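You operate a simulated robot arm through the tools that you are given. There is no shell and no other tool. Be economical: measure what you need, move in short steps, check, and stop when the job is done.

Carry out the task below with a simulated two-armed robot. There is one attempt and no reset: what you move stays moved.

## Task
Swap the dead grey sensor for the spare of the type printed on the small grey box, then test it.
Fine: switch off first and on again after; stand the grey one on the step. Set down upright: grey sensor.

The check looks at the end state, three seconds after you hand in, the way a careful person would. Anything else that was tipped, shoved, dropped, spilled or broken makes it a failure.

## Robot
Two 7-joint arms with two-finger grippers on one trunk that stands fixed in place. Base frame: the origin is at the foot of the trunk, x ahead of it, y to its left, z up. Readings come in mm, degrees, newtons and seconds.
The left shoulder is at [41, 170, 1198], the right one opposite. With the tool pointing down near the work surface each hand reaches from about 100 to 640 mm from the base axis, measured 20 degrees to its own side. Payload 2.69 kg a hand.
The tool frame of a hand sits at the grasp point between the pads (the TCP): z along the fingers, y along the line on which they close. The tips reach 20 mm beyond it. Largest opening 100 mm; the body of the gripper starts 63 mm behind the TCP.
Orientation is that of the tool frame in the base frame, as a unit quaternion [w, x, y, z]. With the fingers straight down and closing along the base's y, the tool's x points along the base's -x, its y along +y and its z along -z.

## Interface
- The arms move only by the tool arm_command. It takes "left_targets", "right_targets" or both (then of equal length, played together; a hand with none holds still); each is a list of rows, each a list of 3 entries, a list of its own where there are three numbers: the turn, a rotation vector about the tool's x, y, z in degrees, then the shift along the tool's x, y, z in mm, then the closure, from 0 (fully open) to 1 (shut). In form: [[[rx, ry, rz], [tx, ty, tz], fingers], ...]. A call has 1 to 10 rows; each row shifts and turns the commanded pose from where the row before left it, along the tool's axes as they then stand. Each row takes 0.2 s and may step no farther than 50 mm and 8.6 degrees from the row before; otherwise, or with a gripper value out of range, the whole call is refused. Where a pose cannot be reached the arm comes as near as it can. A force on the tool above 50 N (or 10 N above the force at the start of the call, whichever is more), or a blocked arm, ends the call early, and 0.2 s more pass. The fingers move at their own pace (about 108 mm/s each) and stop on an object; they squeeze with about 42 N. The grip force told is the motor's: it shows also when the fingers shut on nothing. Time passes only in rows, and 0.2 s behind the last, so rows that do not move let the fingers close. The reply holds the time, the measured pose of the TCP, the force on the tool along the base axes, the opening and the grip force, in the units named above and with some noise, with the torque about the TCP (base axes, N m) and any sound that the robot's microphone picked up.
- Cameras (640 x 400 px; columns grow to the right, rows downward): "scene" is now at [167.6, 51.7, 1139.9]; the picture's right is [0.54, -0.84, -0.01], its down [-0.07, -0.04, -1.00] and it looks along [0.84, 0.54, -0.08] (base axes); focal length 214 px, centre (320, 200). "left" rides on the left gripper at [70, 19, -99] in its tool frame; the picture's right is [-0.26, 0.97, 0.00], its down [-0.75, -0.20, -0.63] and it looks along [-0.61, -0.16, 0.78] (tool axes); focal length 230 px, centre (320, 200). "right" rides on the right gripper at [70, -18, -99] in its tool frame; the picture's right is [0.26, 0.97, 0.00], its down [-0.75, 0.20, -0.63] and it looks along [-0.61, 0.16, 0.78] (tool axes); focal length 230 px, centre (320, 200). There is no depth. A picture from a camera that has moved, and an enlarged one, comes with that camera's place and axes in the base frame and with its lens.
- grab_frame(camera): a new picture of that camera. No time passes.
- slide_trunk(by): slides the trunk up (or, below 0, down) by that many mm; the arms and the scene camera ride with it, the base frame stays. It gives what a move gives, with no picture.
- pan_tilt(pan, tilt): turns the head with the scene camera to pan (to the left, within 60 degrees either way) and tilt (down, from -29 to 69), counted from straight ahead of the robot. It gives what a move gives.
- inspect(camera, box): a new picture of the part [left, top, right, bottom] of that camera's present view, enlarged. No time passes.
- job_done(): hands the job in; it is judged then, once.

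Work in short steps. Places have to be worked out from the pictures, the camera data and where the tool is seen: move nearer, look again, correct. Check each grasp and each placing, and mend what went wrong. You have 120 turns and 94 pictures in all, those below and enlarged ones among them. Open the grippers and draw the arms clear of the work before you hand the job in, unless the task says otherwise; then end with one line.

The tools are called after ">>>" by a JSON object that holds its "method" and its "body". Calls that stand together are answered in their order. arm_command: Moves the arms, as the interface text tells. Its arguments: {"type":"object","properties":{"left_targets":{"type":"array","items":{"type":"array"}},"right_targets":{"type":"array","items":{"type":"array"}}},"required":[]} The other tools are called the same way: slide_trunk (by) slides the trunk up or down; pan_tilt (pan, tilt) turns the head that bears the scene camera; grab_frame (camera) takes a picture; inspect (camera, box) takes an enlarged picture of a part of a camera's view; job_done () hands the job in.

At the start:

```text
time: 0.0
left_eef_pos: [348.3, 389.0, 1336.2]
left_tool_rot: [-0.011, 0.001, 1.0, 0.0]
left_force: [0.1, 0.7, -0.5]
left_wrist_torque: [0.02, -0.02, 0.03]
left_finger_gap: 100.3
left_grip_force: 0.1
right_eef_pos: [365.0, 19.7, 1280.9]
right_tool_rot: [-0.001, 0.0, 1.0, 0.0]
right_force: [-0.2, 0.1, 0.1]
right_wrist_torque: [0.02, 0.0, -0.04]
right_finger_gap: 100.0
right_grip_force: 0.1
trunk travel left (down, up): [-425.0, 265.0]
head pan, tilt: [32.5, 3.8]
```

scene: 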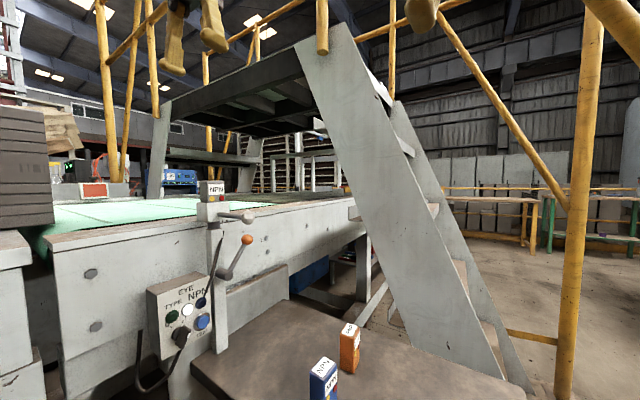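
right: 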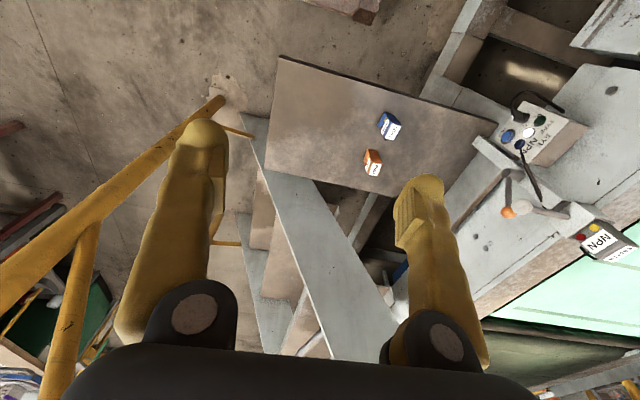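
left: 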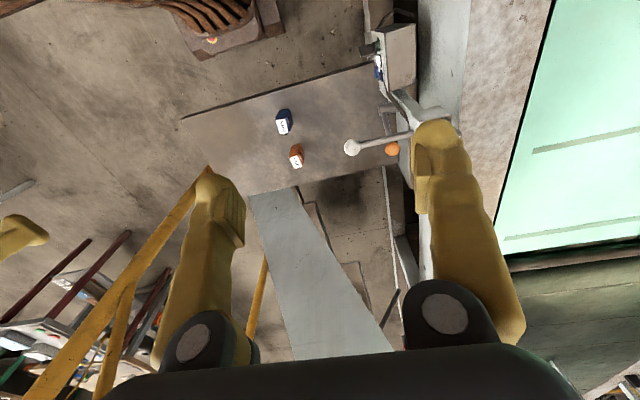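

I start by looking closely at the control box, the sensor and the spares.

>>> {"method": "inspect", "body": {"camera": "scene", "box": [130, 170, 290, 370]}}

>>> {"method": "inspect", "body": {"camera": "scene", "box": [280, 300, 400, 400]}}

>>> {"method": "inspect", "body": {"camera": "right", "box": [340, 80, 640, 270]}}

```text
2.00 times, centred on (210, 270) of scene
camera zoom: at [167.6, 51.7, 1139.9], right [0.54, -0.84, -0.01], down [-0.07, -0.04, -1.0], along [0.84, 0.54, -0.08], focal length 429 px, centre (540, 60)
```

zoom: 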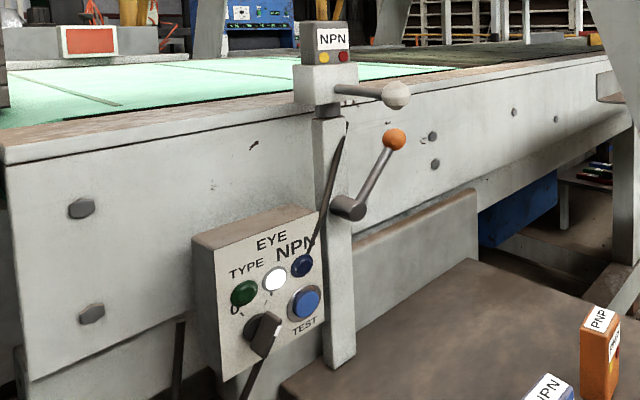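

```text
4.00 times, centred on (340, 350) of scene
camera zoom: at [167.6, 51.7, 1139.9], right [0.54, -0.84, -0.01], down [-0.07, -0.04, -1.0], along [0.84, 0.54, -0.08], focal length 858 px, centre (240, -400)
```

zoom: 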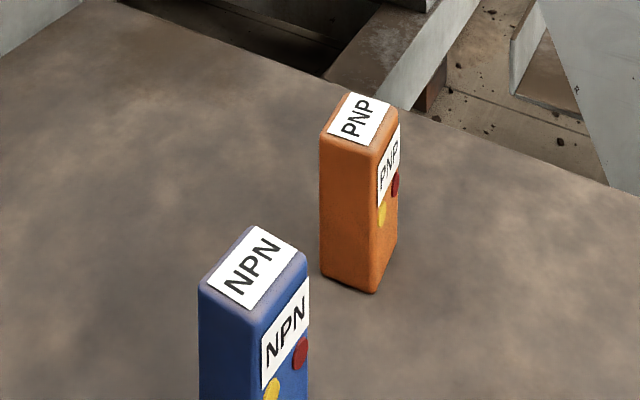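

```text
2.11 times, centred on (490, 175) of right
camera zoom: at [295.0, -2.4, 1379.3], right [-0.26, 0.97, 0.0], down [0.75, 0.2, 0.63], along [0.61, 0.16, -0.78], focal length 484 px, centre (-38, 253)
```

zoom: 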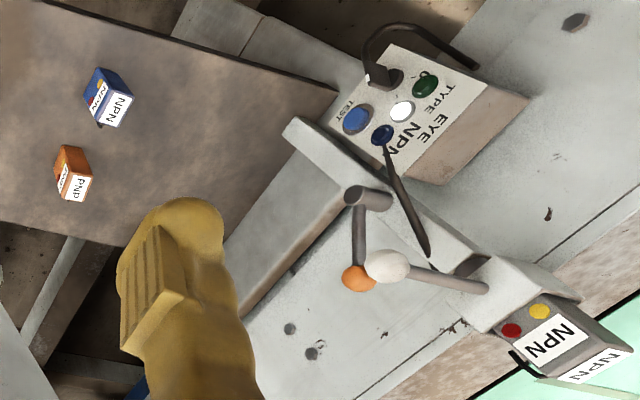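

The box says EYE TYPE NPN, so the blue spare is wanted. I look closer at the panel, the sensor mount and the levers to learn the switch and clamp.

>>> {"method": "inspect", "body": {"camera": "scene", "box": [145, 265, 217, 310]}}

>>> {"method": "inspect", "body": {"camera": "scene", "box": [145, 310, 217, 355]}}

>>> {"method": "inspect", "body": {"camera": "scene", "box": [190, 175, 262, 220]}}

>>> {"method": "inspect", "body": {"camera": "scene", "box": [190, 220, 270, 290]}}

>>> {"method": "inspect", "body": {"camera": "right", "box": [560, 190, 640, 270]}}

>>> {"method": "inspect", "body": {"camera": "right", "box": [480, 80, 600, 160]}}

```text
8.89 times, centred on (181, 288) of scene
camera zoom: at [167.6, 51.7, 1139.9], right [0.54, -0.84, -0.01], down [-0.07, -0.04, -1.0], along [0.84, 0.54, -0.08], focal length 1906 px, centre (1556, -578)
```

zoom: 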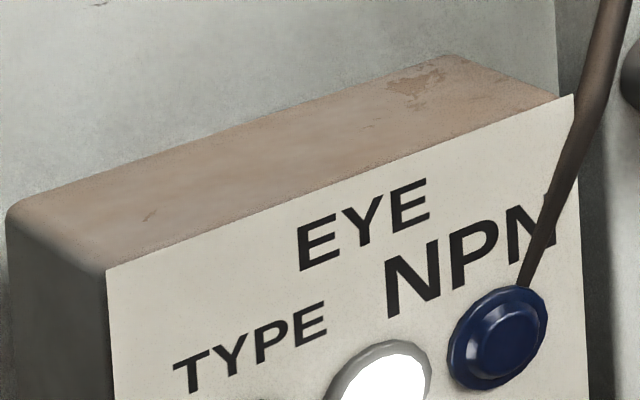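

```text
8.89 times, centred on (181, 332) of scene
camera zoom: at [167.6, 51.7, 1139.9], right [0.54, -0.84, -0.01], down [-0.07, -0.04, -1.0], along [0.84, 0.54, -0.08], focal length 1906 px, centre (1556, -978)
```

zoom: 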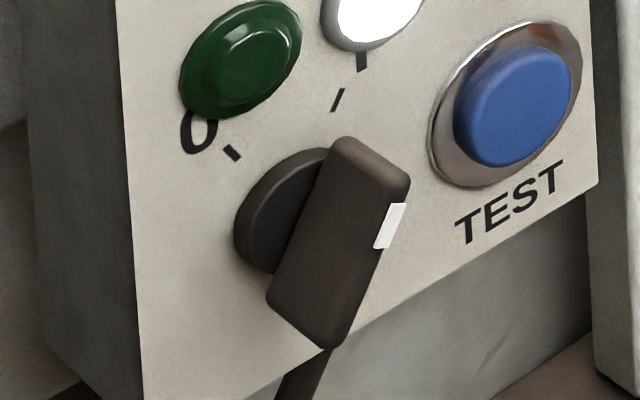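

```text
8.89 times, centred on (226, 198) of scene
camera zoom: at [167.6, 51.7, 1139.9], right [0.54, -0.84, -0.01], down [-0.07, -0.04, -1.0], along [0.84, 0.54, -0.08], focal length 1906 px, centre (1156, 222)
```

zoom: 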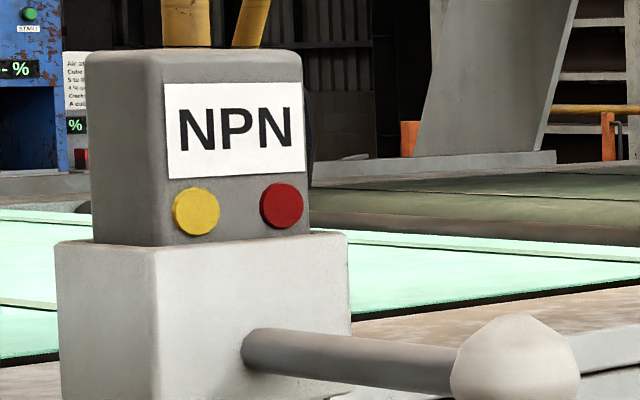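

```text
5.71 times, centred on (230, 255) of scene
camera zoom: at [167.6, 51.7, 1139.9], right [0.54, -0.84, -0.01], down [-0.07, -0.04, -1.0], along [0.84, 0.54, -0.08], focal length 1226 px, centre (834, -114)
```

zoom: 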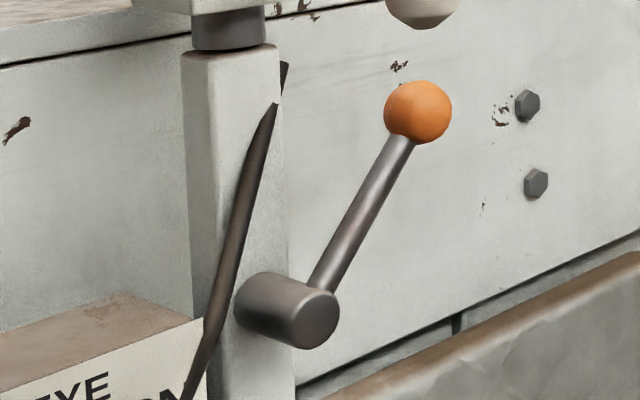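

```text
5.00 times, centred on (600, 230) of right
camera zoom: at [295.0, -2.4, 1379.3], right [-0.26, 0.97, 0.0], down [0.75, 0.2, 0.63], along [0.61, 0.16, -0.78], focal length 1150 px, centre (-1080, 50)
```

zoom: 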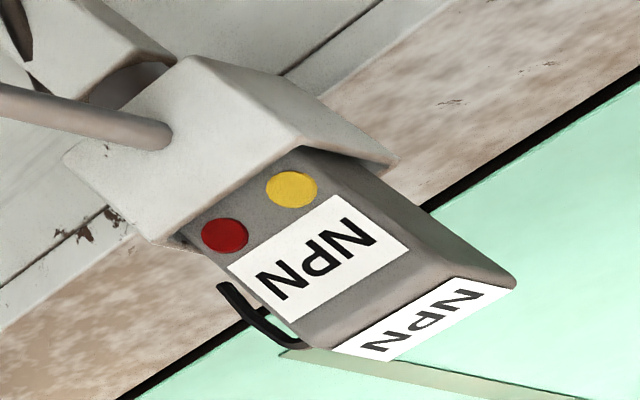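

```text
5.00 times, centred on (540, 120) of right
camera zoom: at [295.0, -2.4, 1379.3], right [-0.26, 0.97, 0.0], down [0.75, 0.2, 0.63], along [0.61, 0.16, -0.78], focal length 1150 px, centre (-780, 600)
```

zoom: 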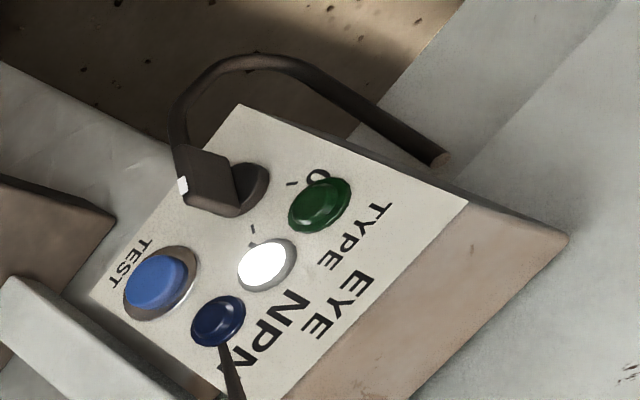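

Power is a rotary 0/I knob (white lamp lit, so on). Before deciding about the levers, I turn the left hand 90° so its camera looks toward the machine.

>>> {"method": "arm_command", "body": {"left_targets": [[[0, 0, -8.5], [-10, 0, 0], 0], [[0, 0, -8.5], [-10, 0, 0], 0], [[0, 0, -8.5], [-10, 0, 0], 0], [[0, 0, -8.5], [-10, 0, 0], 0], [[0, 0, -8.5], [-10, 0, 0], 0], [[0, 0, -8.5], [0, 0, 5], 0], [[0, 0, -8.5], [0, 0, 5], 0], [[0, 0, -8.5], [0, 0, 5], 0], [[0, 0, -8.5], [0, 0, 5], 0], [[0, 0, -8.5], [0, 0, 5], 0]]}}

>>> {"method": "grab_frame", "body": {"camera": "left"}}

```text
time: 2.2
left_eef_pos: [373.5, 401.5, 1316.8]
left_tool_rot: [-0.004, -0.677, 0.736, 0.001]
left_force: [0.8, -0.1, -0.7]
left_wrist_torque: [-0.02, 0.01, 0.0]
left_finger_gap: 99.7
left_grip_force: 0.1
right_eef_pos: [345.0, 18.1, 1286.4]
right_tool_rot: [0.008, 0.001, 1.0, 0.0]
right_force: [-0.3, -0.5, -0.4]
right_wrist_torque: [-0.01, -0.01, 0.01]
right_finger_gap: 100.1
right_grip_force: 0.1
trunk travel left (down, up): [-425.0, 265.0]
head pan, tilt: [32.5, 3.8]
```

```text
81 pictures are left
camera left: at [350.4, 334.3, 1415.3], right [-0.94, 0.34, 0.0], down [0.27, 0.73, 0.63], along [0.21, 0.59, -0.78], focal length 230 px, centre (320, 200)
```

left: 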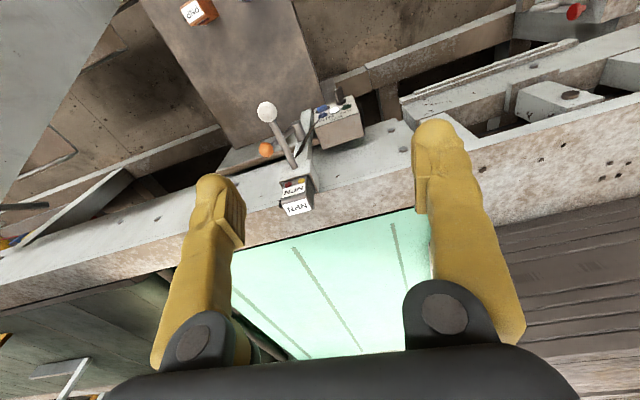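

The camera sees the sensor from above. I enlarge it.

>>> {"method": "inspect", "body": {"camera": "left", "box": [245, 90, 373, 220]}}

>>> {"method": "inspect", "body": {"camera": "left", "box": [262, 160, 330, 220]}}

```text
3.08 times, centred on (309, 155) of left
camera zoom: at [350.4, 334.3, 1415.3], right [-0.94, 0.34, 0.0], down [0.27, 0.73, 0.63], along [0.21, 0.59, -0.78], focal length 708 px, centre (354, 338)
```

zoom: 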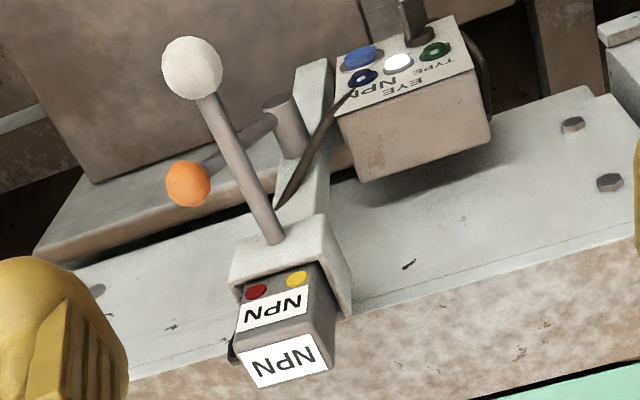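

```text
6.67 times, centred on (296, 190) of left
camera zoom: at [350.4, 334.3, 1415.3], right [-0.94, 0.34, 0.0], down [0.27, 0.73, 0.63], along [0.21, 0.59, -0.78], focal length 1534 px, centre (480, 267)
```

zoom: 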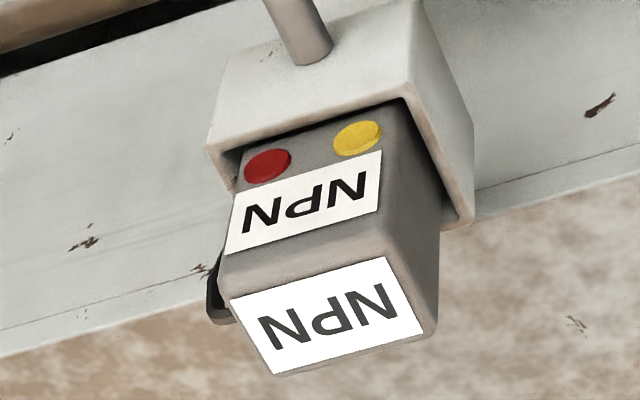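

A dark loop sits at the sensor's right side; I enlarge it from the right camera and check the blue spare for the same feature.

>>> {"method": "inspect", "body": {"camera": "right", "box": [580, 225, 624, 270]}}

>>> {"method": "inspect", "body": {"camera": "right", "box": [350, 100, 420, 190]}}

```text
8.89 times, centred on (602, 248) of right
camera zoom: at [273.4, -2.5, 1383.9], right [-0.26, 0.97, -0.01], down [0.74, 0.2, 0.64], along [0.62, 0.16, -0.77], focal length 2045 px, centre (-2187, -222)
```

zoom: 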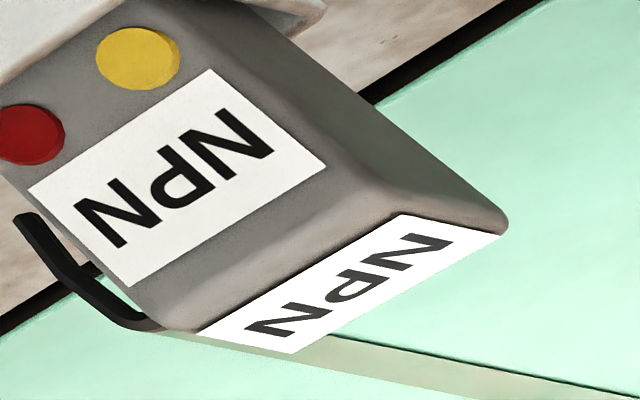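

```text
4.44 times, centred on (385, 145) of right
camera zoom: at [273.4, -2.5, 1383.9], right [-0.26, 0.97, -0.01], down [0.74, 0.2, 0.64], along [0.62, 0.16, -0.77], focal length 1022 px, centre (31, 444)
```

zoom: 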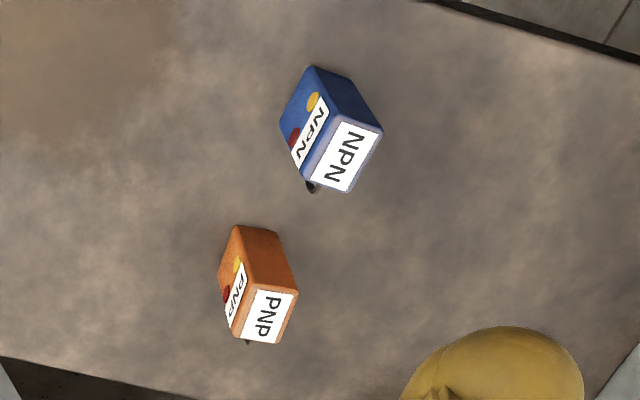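

Spares carry the same pigtail, so it belongs to the sensor. Next I back the left hand off from the machine, lower it, and pitch it about 45° so its camera looks straight at the panel.

>>> {"method": "arm_command", "body": {"left_targets": [[[0, 0, -4.7], [40, 0, 0], 1], [[0, 0, 0], [30, 0, 0], 1], [[0, 0, 0], [0, 0, 50], 1], [[0, 0, 0], [0, 0, 50], 1], [[0, 0, 0], [0, 0, 50], 1], [[0, 0, 0], [0, 0, 50], 1], [[0, 0, 0], [0, 0, 50], 1], [[0, 0, 0], [0, 0, 50], 1], [[0, 0, 0], [0, 0, 50], 1]]}}

>>> {"method": "arm_command", "body": {"left_targets": [[[0, -8.6, 0], [0, 0, 0], 1], [[0, -8.6, 0], [0, 0, 0], 1], [[0, -8.6, 0], [0, 0, 0], 1], [[0, -8.6, 0], [0, 0, 0], 1], [[0, -8.6, 0], [0, 0, 0], 1]]}}

>>> {"method": "grab_frame", "body": {"camera": "left"}}

>>> {"method": "grab_frame", "body": {"camera": "scene"}}

```text
time: 4.2
left_eef_pos: [367.8, 334.2, 963.5]
left_tool_rot: [-0.003, -0.705, 0.709, 0.002]
left_force: [0.7, 0.8, -0.3]
left_wrist_torque: [0.02, -0.01, 0.0]
left_finger_gap: 0.0
left_grip_force: 29.6
right_eef_pos: [346.3, 18.6, 1286.4]
right_tool_rot: [0.007, 0.0, 1.0, -0.001]
right_force: [0.2, 0.2, -0.4]
right_wrist_torque: [0.0, -0.02, 0.0]
right_finger_gap: 100.3
right_grip_force: 0.0
trunk travel left (down, up): [-425.0, 265.0]
head pan, tilt: [32.5, 3.8]
```

```text
time: 5.4
left_eef_pos: [361.4, 342.0, 958.6]
left_tool_rot: [-0.222, 0.691, -0.642, -0.247]
left_force: [-0.2, 0.2, -0.2]
left_wrist_torque: [0.02, 0.02, 0.01]
left_finger_gap: 0.1
left_grip_force: 29.3
right_eef_pos: [345.1, 17.5, 1287.4]
right_tool_rot: [0.008, 0.001, 1.0, 0.0]
right_force: [2.1, -0.4, 0.3]
right_wrist_torque: [0.0, 0.04, -0.02]
right_finger_gap: 100.3
right_grip_force: 0.1
trunk travel left (down, up): [-425.0, 265.0]
head pan, tilt: [32.5, 3.8]
```

```text
76 pictures are left
camera left: at [351.7, 224.0, 992.5], right [-0.98, 0.13, 0.17], down [0.19, 0.21, 0.96], along [0.09, 0.97, -0.23], focal length 230 px, centre (320, 200)
```

left: 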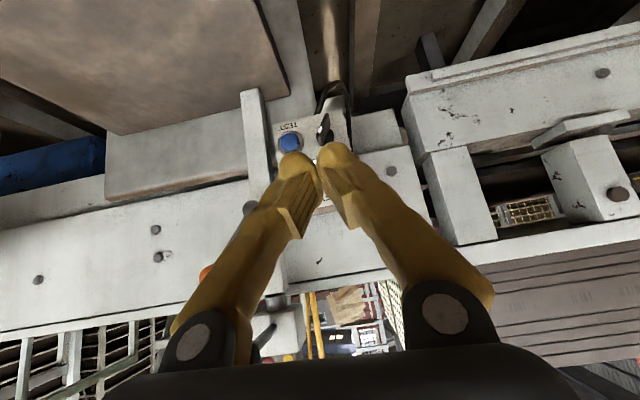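

```text
75 pictures are left
camera scene: at [168.0, 51.9, 1139.9], right [0.54, -0.84, -0.01], down [-0.07, -0.04, -1.0], along [0.84, 0.54, -0.08], focal length 214 px, centre (320, 200)
```

scene: 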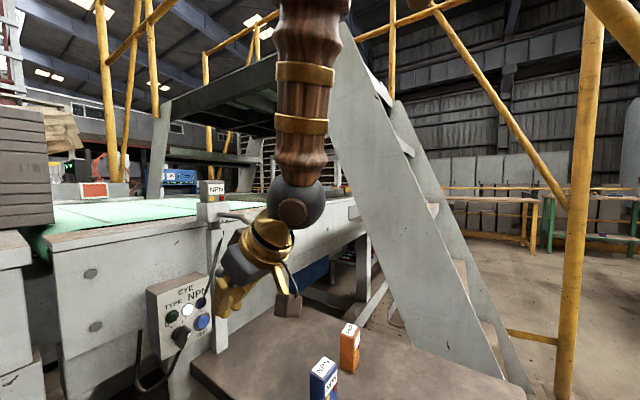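

The panel is partly hidden by the closed fingers; I let the arm settle, open the fingers and look through them.

>>> {"method": "arm_command", "body": {"left_targets": [[[0, 0, 0], [0, 0, 0], 0.3], [[0, 0, 0], [0, 0, 0], 0.3], [[0, 0, 0], [0, 0, 0], 0.3]]}}

>>> {"method": "inspect", "body": {"camera": "left", "box": [260, 80, 388, 220]}}

```text
time: 6.2
left_eef_pos: [361.8, 340.2, 959.1]
left_tool_rot: [-0.223, 0.691, -0.643, -0.244]
left_force: [-0.3, 0.0, -0.4]
left_wrist_torque: [0.04, 0.01, -0.02]
left_finger_gap: 69.7
left_grip_force: 0.1
right_eef_pos: [344.4, 17.7, 1286.1]
right_tool_rot: [0.008, 0.0, 1.0, -0.002]
right_force: [-1.1, -0.2, -0.8]
right_wrist_torque: [0.01, -0.03, -0.01]
right_finger_gap: 100.0
right_grip_force: 0.0
trunk travel left (down, up): [-425.0, 265.0]
head pan, tilt: [32.5, 3.8]
```

```text
2.86 times, centred on (324, 150) of left
camera zoom: at [351.8, 222.3, 993.5], right [-0.98, 0.13, 0.17], down [0.19, 0.21, 0.96], along [0.09, 0.97, -0.23], focal length 657 px, centre (309, 343)
```

zoom: 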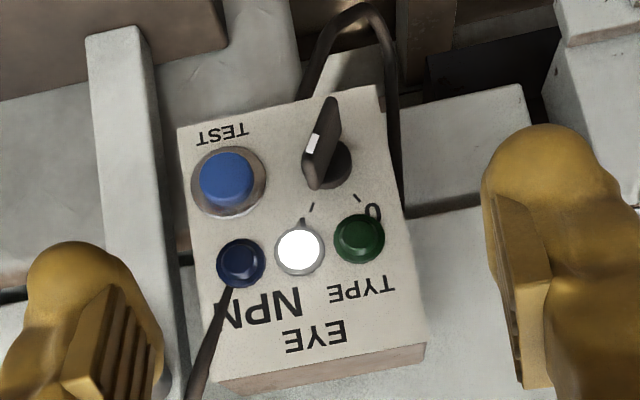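

The panel stands vertical near y≈512, dial about (353, 845 z), bar leaning to I; 0 is 60° counter‑clockwise. I close the fingers and approach to the right of the bar's upper end, staying off the panel.

>>> {"method": "arm_command", "body": {"left_targets": [[[0, 0, 0], [0, 0, 0], 1], [[0, 0, 0], [-10.3, -12.8, 0], 1], [[0, 0, 0], [-10.3, -12.8, 40], 1], [[0, 0, 0], [-10.3, -12.8, 40], 1], [[0, 0, 0], [0, 0, 40], 1], [[0, 0, 0], [0, 0, 0], 1]]}}

>>> {"method": "inspect", "body": {"camera": "left", "box": [220, 60, 420, 200]}}

>>> {"method": "inspect", "body": {"camera": "scene", "box": [130, 240, 260, 370]}}

```text
time: 7.6
left_eef_pos: [405.8, 440.8, 897.3]
left_tool_rot: [-0.254, 0.666, -0.653, -0.257]
left_force: [-0.8, 0.3, 0.2]
left_wrist_torque: [0.0, -0.02, -0.02]
left_finger_gap: 0.0
left_grip_force: 29.9
right_eef_pos: [345.4, 15.7, 1284.9]
right_tool_rot: [0.007, 0.001, 1.0, -0.007]
right_force: [5.7, -37.0, -27.8]
right_wrist_torque: [-1.33, -0.21, -0.01]
right_finger_gap: 76.2
right_grip_force: 0.1
trunk travel left (down, up): [-425.0, 265.0]
head pan, tilt: [32.5, 3.8]
```

```text
2.86 times, centred on (320, 130) of left
camera zoom: at [389.8, 321.5, 923.5], right [-0.97, 0.17, 0.17], down [0.2, 0.13, 0.97], along [0.14, 0.98, -0.16], focal length 657 px, centre (320, 400)
```

zoom: 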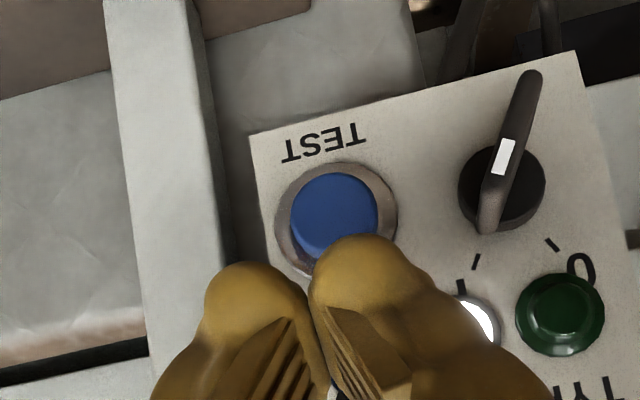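

```text
3.08 times, centred on (195, 305) of scene
camera zoom: at [167.0, 51.5, 1140.1], right [0.54, -0.84, -0.01], down [-0.07, -0.03, -1.0], along [0.84, 0.54, -0.08], focal length 660 px, centre (705, -123)
```

zoom: 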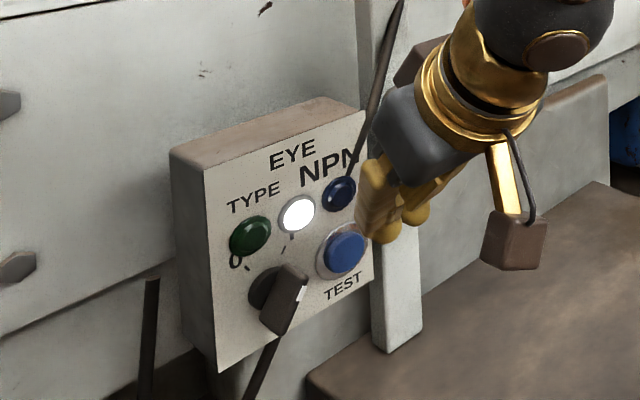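

Alarm: the left arm is bearing on the right hand (37 N, fingers pushed in). I move the right hand away to −y.

>>> {"method": "arm_command", "body": {"right_targets": [[[0, 0, 0], [0, -40, 0], 0], [[0, 0, 0], [0, -50, 0], 0], [[0, 0, 0], [0, -50, 0], 0], [[0, 0, 0], [0, -50, 0], 0], [[0, 0, 0], [0, -50, 0], 0], [[0, 0, 0], [0, 0, 0], 0]]}}

>>> {"method": "grab_frame", "body": {"camera": "right"}}

```text
time: 9.0
left_eef_pos: [403.1, 443.2, 893.8]
left_tool_rot: [-0.252, 0.664, -0.654, -0.262]
left_force: [-0.5, 1.1, 0.3]
left_wrist_torque: [0.01, 0.01, -0.01]
left_finger_gap: 0.0
left_grip_force: 29.9
right_eef_pos: [344.1, -223.5, 1285.1]
right_tool_rot: [0.008, 0.0, 1.0, -0.002]
right_force: [-1.1, -0.3, -0.7]
right_wrist_torque: [-0.03, 0.01, 0.03]
right_finger_gap: 100.2
right_grip_force: 0.1
trunk travel left (down, up): [-425.0, 265.0]
head pan, tilt: [32.5, 3.8]
```

```text
71 pictures are left
camera right: at [272.6, -243.9, 1382.6], right [-0.26, 0.97, -0.01], down [0.74, 0.2, 0.64], along [0.62, 0.16, -0.77], focal length 230 px, centre (320, 200)
```

right: 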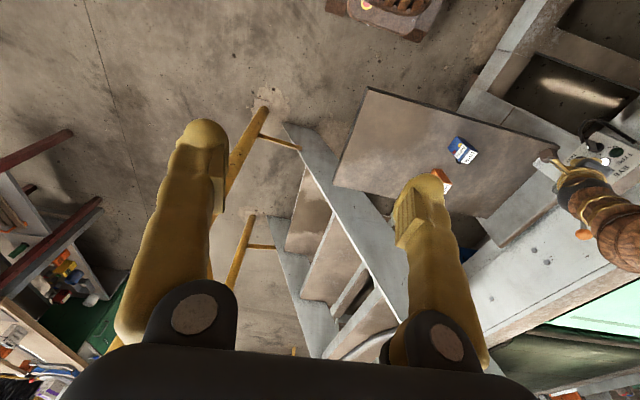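

Right arm is free again and the knob looks untouched (bar centre ≈ (354, 846)). I now bring the closed tip to the right of the bar's upper end.

>>> {"method": "arm_command", "body": {"left_targets": [[[0, 0, 0], [-4.6, 16.3, 0], 1], [[0, 0, 0], [-5, 0, 18], 1], [[0, 0, 0], [0, 0, 15], 1], [[0, 0, 0], [0, 0, 0], 1]]}}

>>> {"method": "inspect", "body": {"camera": "left", "box": [220, 60, 420, 200]}}

>>> {"method": "inspect", "body": {"camera": "scene", "box": [150, 280, 230, 350]}}

```text
time: 10.0
left_eef_pos: [391.6, 465.5, 880.8]
left_tool_rot: [0.259, -0.654, 0.661, 0.26]
left_force: [-0.3, 0.4, 0.1]
left_wrist_torque: [0.0, -0.01, -0.03]
left_finger_gap: 0.0
left_grip_force: 29.4
right_eef_pos: [343.4, -224.8, 1284.6]
right_tool_rot: [0.008, 0.0, 1.0, -0.001]
right_force: [0.0, -0.4, 1.3]
right_wrist_torque: [0.02, -0.04, 0.0]
right_finger_gap: 100.1
right_grip_force: 0.1
trunk travel left (down, up): [-425.0, 265.0]
head pan, tilt: [32.5, 3.8]
```

```text
2.86 times, centred on (320, 130) of left
camera zoom: at [372.3, 346.1, 905.3], right [-0.96, 0.2, 0.18], down [0.21, 0.12, 0.97], along [0.17, 0.97, -0.15], focal length 657 px, centre (320, 400)
```

zoom: 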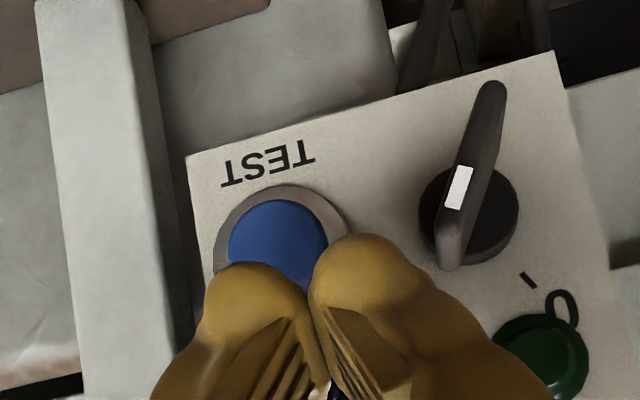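

```text
5.71 times, centred on (190, 315) of scene
camera zoom: at [167.7, 51.7, 1139.9], right [0.54, -0.84, -0.01], down [-0.07, -0.04, -1.0], along [0.84, 0.54, -0.08], focal length 1226 px, centre (1063, -457)
```

zoom: 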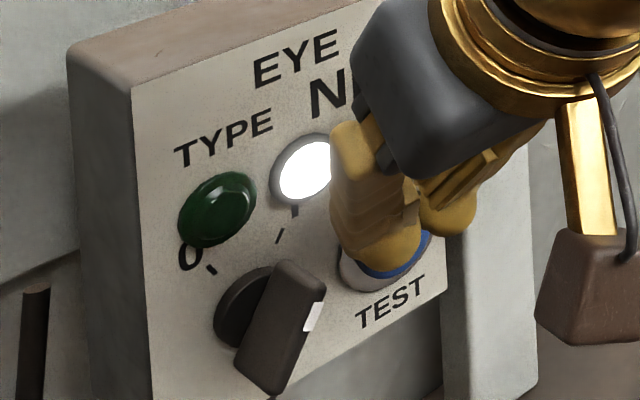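

The tip is at about (392, 479, 866), right of the bar but slightly high and short. I advance ~12 mm along the tool and then push left in small rows.

>>> {"method": "arm_command", "body": {"left_targets": [[[0, 0, 0], [0, 4, 12], 1], [[0, 0, 0], [0, 7, 0], 1], [[0, 0, 0], [0, 7, 0], 1], [[0, 0, 0], [0, 7, 0], 1], [[0, 0, 0], [0, 5, 0], 1], [[0, 0, 0], [0, 0, 0], 1]]}}

>>> {"method": "inspect", "body": {"camera": "left", "box": [220, 60, 420, 200]}}

>>> {"method": "inspect", "body": {"camera": "scene", "box": [150, 280, 230, 350]}}

```text
time: 11.4
left_eef_pos: [362.9, 474.5, 873.9]
left_tool_rot: [0.259, -0.655, 0.661, 0.259]
left_force: [8.4, 0.4, 8.1]
left_wrist_torque: [-0.08, -0.01, -0.07]
left_finger_gap: 0.0
left_grip_force: 29.2
right_eef_pos: [345.2, -225.8, 1284.1]
right_tool_rot: [0.008, 0.0, 1.0, -0.001]
right_force: [-0.4, 0.7, 0.3]
right_wrist_torque: [0.04, 0.01, 0.03]
right_finger_gap: 100.1
right_grip_force: 0.1
trunk travel left (down, up): [-425.0, 265.0]
head pan, tilt: [32.5, 3.8]
```

```text
2.86 times, centred on (320, 130) of left
camera zoom: at [343.1, 355.4, 898.9], right [-0.96, 0.2, 0.18], down [0.2, 0.12, 0.97], along [0.17, 0.97, -0.15], focal length 657 px, centre (320, 400)
```

zoom: 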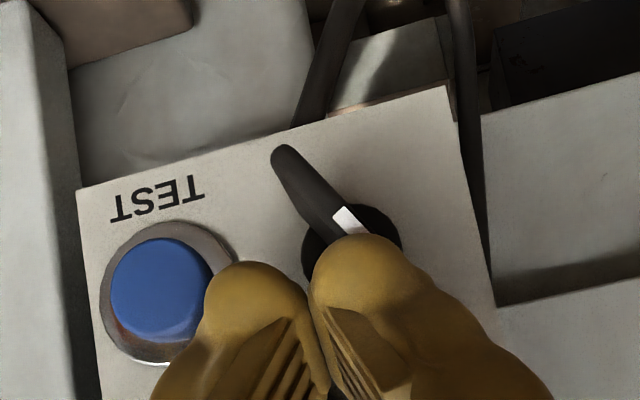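

```text
5.71 times, centred on (190, 315) of scene
camera zoom: at [168.1, 51.2, 1139.9], right [0.54, -0.84, -0.01], down [-0.07, -0.03, -1.0], along [0.84, 0.54, -0.08], focal length 1226 px, centre (1063, -457)
```

zoom: 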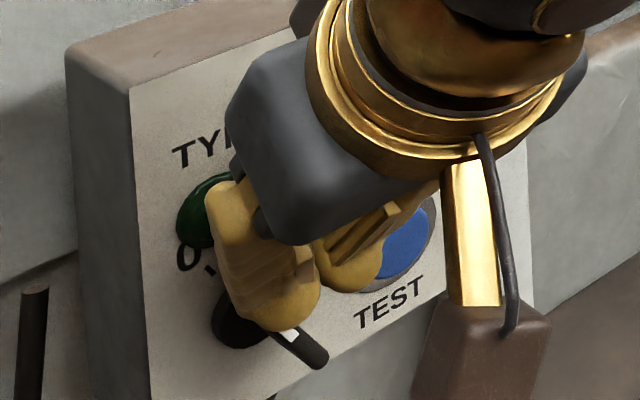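

The bar has swung to the 0 side with an 8 N stop force. I back out right and away, and check the lamp.

>>> {"method": "arm_command", "body": {"left_targets": [[[0, 0, 0], [0, -5, -5], 1], [[0, 0, 0], [0, 0, -35], 1], [[0, 0, 0], [0, 0, -35], 1], [[0, 0, 0], [0, 0, -30], 1], [[0, 0, 0], [0, 0, 0], 1]]}}

>>> {"method": "inspect", "body": {"camera": "left", "box": [220, 60, 420, 200]}}

>>> {"method": "inspect", "body": {"camera": "scene", "box": [150, 280, 230, 350]}}

```text
time: 12.6
left_eef_pos: [347.8, 421.8, 932.3]
left_tool_rot: [-0.228, 0.684, -0.642, -0.262]
left_force: [0.7, 0.2, -0.9]
left_wrist_torque: [0.03, 0.04, 0.03]
left_finger_gap: 0.0
left_grip_force: 29.8
left hand out of reach, approached as far as the arm can: row 2
right_eef_pos: [343.8, -223.9, 1284.6]
right_tool_rot: [0.008, 0.0, 1.0, 0.0]
right_force: [0.1, 0.3, -0.4]
right_wrist_torque: [-0.02, 0.02, 0.04]
right_finger_gap: 99.9
right_grip_force: 0.1
trunk travel left (down, up): [-425.0, 265.0]
head pan, tilt: [32.5, 3.8]
```

```text
2.86 times, centred on (320, 130) of left
camera zoom: at [338.7, 302.2, 962.2], right [-0.97, 0.13, 0.19], down [0.21, 0.18, 0.96], along [0.09, 0.98, -0.2], focal length 657 px, centre (320, 400)
```

zoom: 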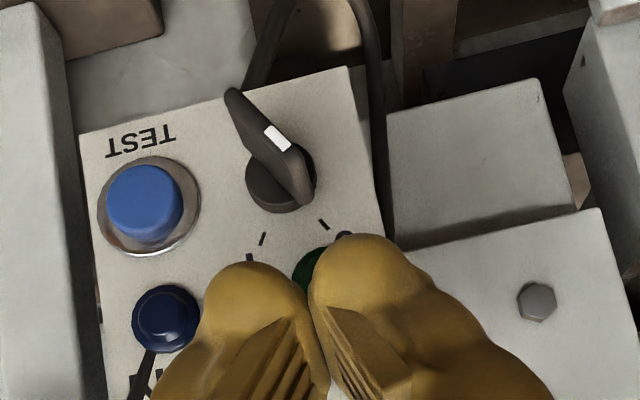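

```text
5.71 times, centred on (190, 315) of scene
camera zoom: at [167.9, 51.8, 1139.8], right [0.54, -0.84, -0.01], down [-0.07, -0.04, -1.0], along [0.84, 0.54, -0.08], focal length 1226 px, centre (1063, -457)
```

zoom: 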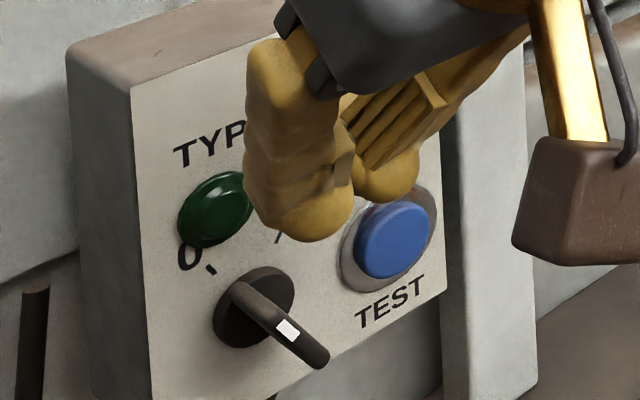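

The knob points at 0. I withdraw toward −y while undoing the pitch, and then check the lamp.

>>> {"method": "arm_command", "body": {"left_targets": [[[0, 8.6, 0], [30, 0, -5], 0.5], [[0, 8.6, 0], [30, 0, -5], 0], [[0, 8.6, 0], [30, 0, -5], 0], [[0, 8.6, 0], [20, 0, -20], 0], [[0, 8.6, 0], [0, 0, -40], 0], [[0, 0, 0], [0, 0, -40], 0], [[0, 0, 0], [0, 0, -40], 0], [[0, 0, 0], [0, 0, 0], 0]]}}

>>> {"method": "grab_frame", "body": {"camera": "scene"}}

>>> {"method": "inspect", "body": {"camera": "scene", "box": [150, 260, 230, 350]}}

>>> {"method": "grab_frame", "body": {"camera": "left"}}

```text
time: 14.4
left_eef_pos: [365.0, 297.2, 1037.3]
left_tool_rot: [-0.002, -0.705, 0.709, 0.002]
left_force: [0.9, 0.5, 0.4]
left_wrist_torque: [-0.02, 0.05, -0.03]
left_finger_gap: 100.0
left_grip_force: 0.0
right_eef_pos: [344.8, -223.4, 1284.3]
right_tool_rot: [0.007, 0.001, 1.0, -0.001]
right_force: [-0.5, 0.1, -0.3]
right_wrist_torque: [-0.02, -0.04, 0.02]
right_finger_gap: 100.0
right_grip_force: 0.0
trunk travel left (down, up): [-425.0, 265.0]
head pan, tilt: [32.5, 3.8]
```

```text
64 pictures are left
camera scene: at [168.2, 51.6, 1139.8], right [0.54, -0.84, -0.01], down [-0.07, -0.04, -1.0], along [0.84, 0.54, -0.08], focal length 214 px, centre (320, 200)
```

scene: 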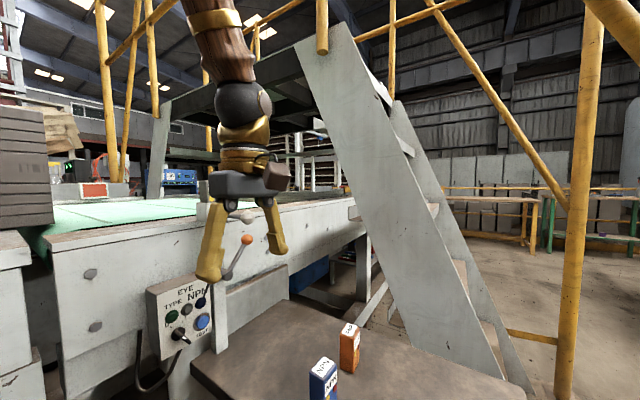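

```text
4.44 times, centred on (190, 305) of scene
camera zoom: at [168.2, 51.6, 1139.8], right [0.54, -0.84, -0.01], down [-0.07, -0.04, -1.0], along [0.84, 0.54, -0.08], focal length 953 px, centre (898, -267)
```

zoom: 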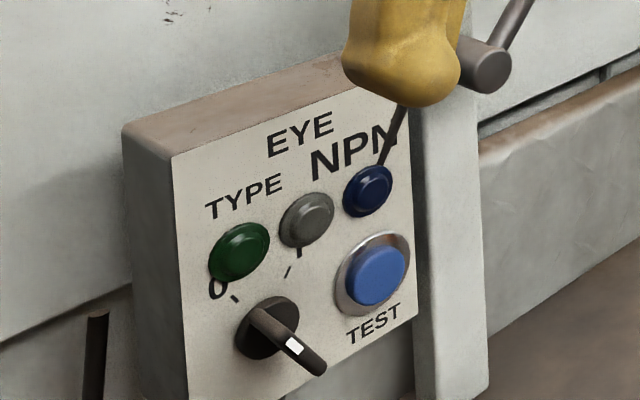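

```text
62 pictures are left
camera left: at [346.5, 226.2, 1136.6], right [-0.96, 0.26, 0.0], down [0.21, 0.75, 0.63], along [0.16, 0.61, -0.78], focal length 230 px, centre (320, 200)
```

left: 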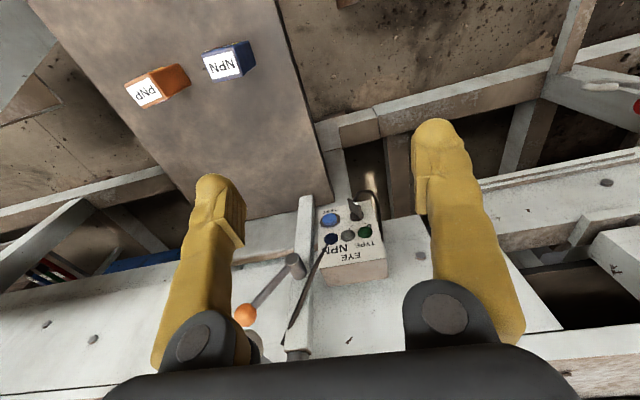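

Power is off (white lamp dark). I raise the hand and yaw it back so the fingers close along y, front/back on the sensor, clear of its pigtail on the +x side.

>>> {"method": "arm_command", "body": {"left_targets": [[[0, 0, 8.5], [0, 0, -30], 0], [[0, 0, 8.5], [0, 0, -30], 0], [[0, 0, 8.5], [0, 0, -30], 0], [[0, 0, 8.5], [0, 0, -30], 0], [[0, 0, 8.5], [0, 0, -30], 0], [[0, 0, 8.5], [0, 0, -30], 0], [[0, 0, 8.5], [0, 0, -30], 0], [[0, 0, 8.5], [0, 0, -30], 0], [[0, 0, 8.5], [0, 0, -30], 0], [[0, 0, 8.5], [0, 0, -30], 0]]}}

>>> {"method": "arm_command", "body": {"left_targets": [[[0, 0, 4.8], [0, 40, 0], 0], [[0, 0, 0], [0, 40, 0], 0], [[0, 0, 0], [0, 40, 0], 0], [[0, 0, 0], [0, 40, 0], 0], [[0, 0, 0], [0, 40, 0], 0], [[0, 0, 0], [0, 0, 0], 0]]}}

>>> {"method": "grab_frame", "body": {"camera": "left"}}

```text
time: 16.6
left_eef_pos: [369.9, 296.6, 1330.3]
left_tool_rot: [-0.013, -0.04, 0.999, 0.0]
left_force: [0.3, 0.2, -0.4]
left_wrist_torque: [0.0, 0.0, 0.05]
left_finger_gap: 100.0
left_grip_force: 0.1
right_eef_pos: [344.6, -224.8, 1283.3]
right_tool_rot: [0.007, 0.0, 1.0, -0.001]
right_force: [0.9, 0.3, 0.1]
right_wrist_torque: [0.0, -0.03, 0.02]
right_finger_gap: 100.1
right_grip_force: 0.1
trunk travel left (down, up): [-425.0, 265.0]
head pan, tilt: [32.5, 3.8]
```

```text
time: 18.0
left_eef_pos: [362.8, 494.0, 1340.3]
left_tool_rot: [-0.002, 0.0, 1.0, 0.0]
left_force: [-0.2, -0.4, 0.3]
left_wrist_torque: [-0.01, 0.02, -0.01]
left_finger_gap: 100.0
left_grip_force: 0.1
right_eef_pos: [342.5, -224.7, 1285.1]
right_tool_rot: [0.008, 0.0, 1.0, -0.001]
right_force: [0.3, -0.4, 0.3]
right_wrist_torque: [0.03, 0.01, -0.03]
right_finger_gap: 100.1
right_grip_force: 0.2
trunk travel left (down, up): [-425.0, 265.0]
head pan, tilt: [32.5, 3.8]
```

```text
61 pictures are left
camera left: at [292.9, 512.3, 1439.7], right [0.26, 0.97, 0.0], down [0.75, -0.2, 0.63], along [0.61, -0.16, -0.78], focal length 230 px, centre (320, 200)
```

left: 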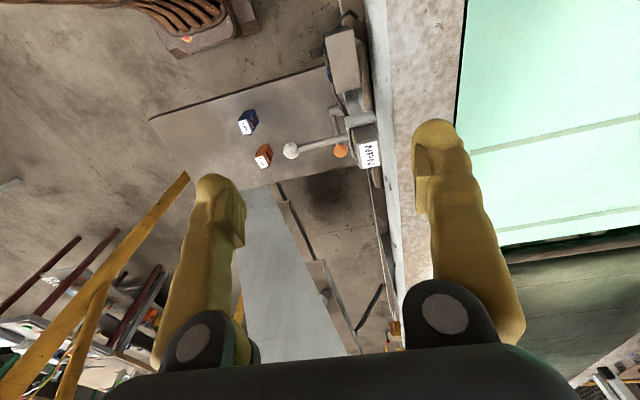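

The sensor top works out near (458, 540, 1147). I enlarge to fix orientation and the centre.

>>> {"method": "inspect", "body": {"camera": "left", "box": [330, 110, 400, 180]}}

```text
5.71 times, centred on (365, 145) of left
camera zoom: at [292.9, 512.3, 1439.7], right [0.26, 0.97, 0.0], down [0.75, -0.2, 0.63], along [0.61, -0.16, -0.78], focal length 1315 px, centre (63, 514)
```

zoom: 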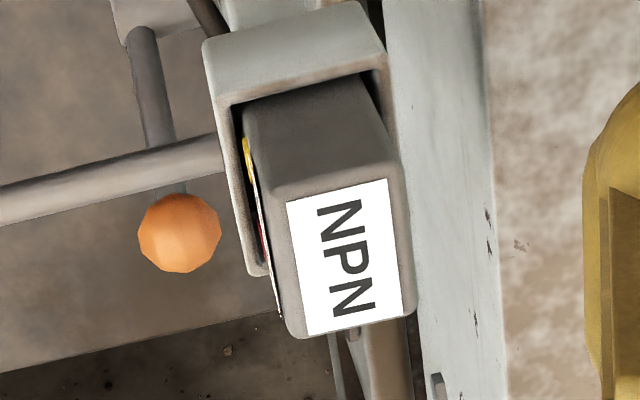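

Sensor is axis‑aligned, 43×29 mm, centre (460, 541). I move above it and descend partway.

>>> {"method": "arm_command", "body": {"left_targets": [[[0, 0, 0], [-40, 20, 0], 0], [[0, 0, 0], [-40, 20, 0], 0], [[0, 0, 0], [-17, 7, 30], 0], [[0, 0, 0], [0, 0, 40], 0], [[0, 0, 0], [0, 0, 40], 0], [[0, 0, 0], [0, 0, 0], 0]]}}

>>> {"method": "grab_frame", "body": {"camera": "left"}}

>>> {"method": "inspect", "body": {"camera": "scene", "box": [180, 130, 300, 230]}}

```text
time: 19.4
left_eef_pos: [460.0, 545.0, 1227.7]
left_tool_rot: [-0.002, 0.001, 1.0, -0.001]
left_force: [1.2, 0.4, -0.5]
left_wrist_torque: [0.0, -0.03, 0.01]
left_finger_gap: 100.4
left_grip_force: 0.1
right_eef_pos: [343.2, -224.8, 1285.1]
right_tool_rot: [0.008, 0.0, 1.0, -0.001]
right_force: [-0.1, -0.7, 0.2]
right_wrist_torque: [0.0, 0.01, -0.02]
right_finger_gap: 100.1
right_grip_force: 0.0
trunk travel left (down, up): [-425.0, 265.0]
head pan, tilt: [32.5, 3.8]
```

```text
59 pictures are left
camera left: at [390.8, 563.0, 1327.4], right [0.26, 0.97, 0.0], down [0.75, -0.2, 0.63], along [0.6, -0.16, -0.78], focal length 230 px, centre (320, 200)
```

left: 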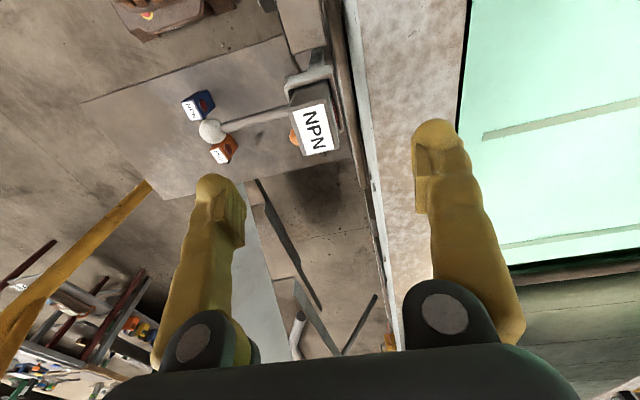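

```text
4.00 times, centred on (240, 180) of scene
camera zoom: at [167.2, 51.3, 1140.0], right [0.54, -0.84, -0.01], down [-0.07, -0.03, -1.0], along [0.84, 0.54, -0.08], focal length 858 px, centre (640, 280)
```

zoom: 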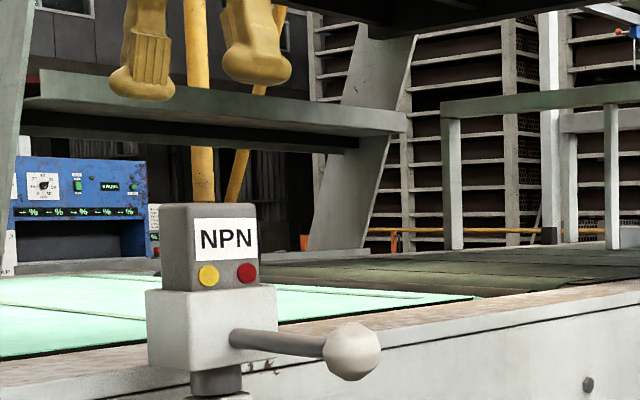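

Measured sensor centre (459, 541.5) agrees. I descend to TCP z≈1131 with the fingers straddling front and back.

>>> {"method": "arm_command", "body": {"left_targets": [[[0, 0, 0], [0.5, -4, 30], 0], [[0, 0, 0], [0, 0, 30], 0.2], [[0, 0, 0], [0, 0, 25], 0.3], [[0, 0, 0], [0, 0, 12], 0.3], [[0, 0, 0], [0, 0, 0], 0.3], [[0, 0, 0], [0, 0, 0], 0.3]]}}

>>> {"method": "inspect", "body": {"camera": "scene", "box": [180, 150, 270, 230]}}

>>> {"method": "inspect", "body": {"camera": "left", "box": [200, 80, 460, 260]}}

```text
time: 20.8
left_eef_pos: [460.5, 539.6, 1131.0]
left_tool_rot: [-0.003, 0.0, 1.0, -0.001]
left_force: [1.2, -0.7, 0.6]
left_wrist_torque: [-0.03, -0.04, 0.0]
left_finger_gap: 70.0
left_grip_force: 0.0
right_eef_pos: [343.9, -223.8, 1285.0]
right_tool_rot: [0.008, -0.001, 1.0, -0.002]
right_force: [0.6, -0.4, 0.6]
right_wrist_torque: [0.01, -0.01, -0.02]
right_finger_gap: 100.2
right_grip_force: 0.1
trunk travel left (down, up): [-425.0, 265.0]
head pan, tilt: [32.5, 3.8]
```

```text
5.00 times, centred on (225, 190) of scene
camera zoom: at [167.6, 51.8, 1139.9], right [0.54, -0.84, -0.01], down [-0.07, -0.04, -1.0], along [0.84, 0.54, -0.08], focal length 1072 px, centre (795, 250)
```

zoom: 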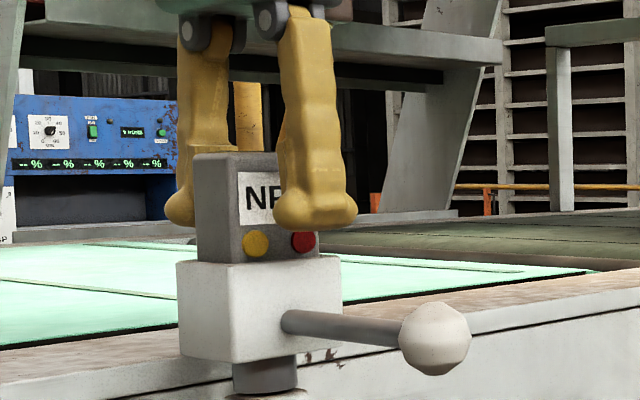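

```text
2.22 times, centred on (330, 170) of left
camera zoom: at [391.1, 556.9, 1229.6], right [0.26, 0.97, 0.0], down [0.75, -0.2, 0.63], along [0.6, -0.17, -0.78], focal length 511 px, centre (298, 267)
```

zoom: 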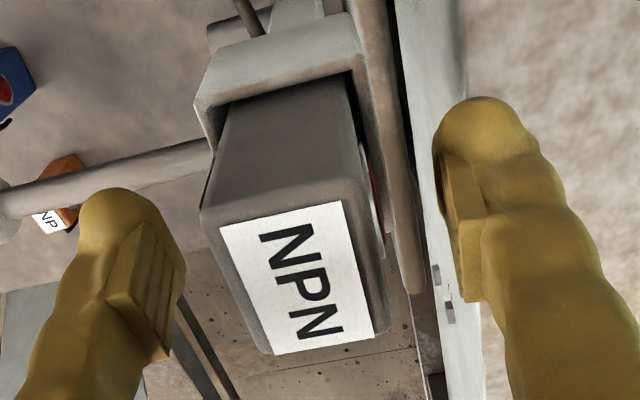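

Straddled well. I close and then try a gentle 6 mm lift while watching the force, in case it is clamped.

>>> {"method": "arm_command", "body": {"left_targets": [[[0, 0, 0], [0, 1, 0], 0.6], [[0, 0, 0], [0, 0, 0], 1], [[0, 0, 0], [0, 0, 0], 1], [[0, 0, 0], [0, 0, 0], 1]]}}

>>> {"method": "arm_command", "body": {"left_targets": [[[0, 0, 0], [0, 0, -3], 1], [[0, 0, 0], [0, 0, -3], 1], [[0, 0, 0], [0, 0, 0], 1]]}}

>>> {"method": "inspect", "body": {"camera": "scene", "box": [180, 150, 270, 230]}}

```text
time: 21.8
left_eef_pos: [459.2, 539.5, 1129.3]
left_tool_rot: [-0.003, 0.001, 1.0, 0.0]
left_force: [-0.1, -0.7, 0.3]
left_wrist_torque: [-0.01, 0.02, 0.01]
left_finger_gap: 32.6
left_grip_force: 42.3
right_eef_pos: [343.7, -225.1, 1284.3]
right_tool_rot: [0.008, 0.0, 1.0, -0.001]
right_force: [0.4, -0.1, 0.2]
right_wrist_torque: [-0.03, -0.01, 0.01]
right_finger_gap: 100.0
right_grip_force: 0.2
trunk travel left (down, up): [-425.0, 265.0]
head pan, tilt: [32.5, 3.8]
```

```text
time: 22.6
left_eef_pos: [461.0, 539.8, 1135.9]
left_tool_rot: [-0.003, 0.001, 1.0, -0.001]
left_force: [-0.5, 0.7, -2.2]
left_wrist_torque: [0.0, 0.01, 0.01]
left_finger_gap: 32.6
left_grip_force: 41.6
right_eef_pos: [344.0, -223.5, 1284.1]
right_tool_rot: [0.007, 0.001, 1.0, -0.001]
right_force: [0.8, -0.6, -0.1]
right_wrist_torque: [0.03, 0.0, 0.01]
right_finger_gap: 100.2
right_grip_force: 0.0
trunk travel left (down, up): [-425.0, 265.0]
head pan, tilt: [32.5, 3.8]
```

```text
5.00 times, centred on (225, 190) of scene
camera zoom: at [167.7, 51.8, 1139.9], right [0.54, -0.84, -0.01], down [-0.07, -0.04, -1.0], along [0.84, 0.54, -0.08], focal length 1072 px, centre (795, 250)
```

zoom: 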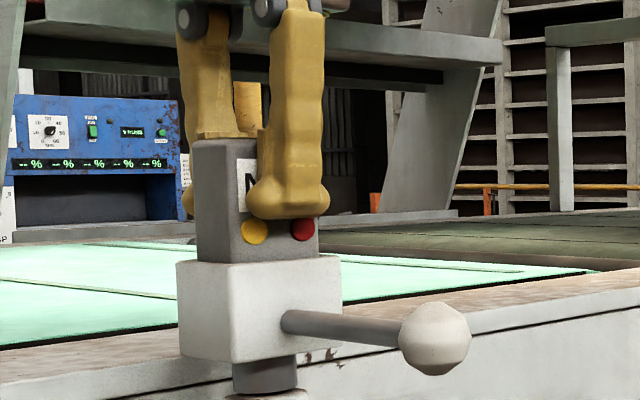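

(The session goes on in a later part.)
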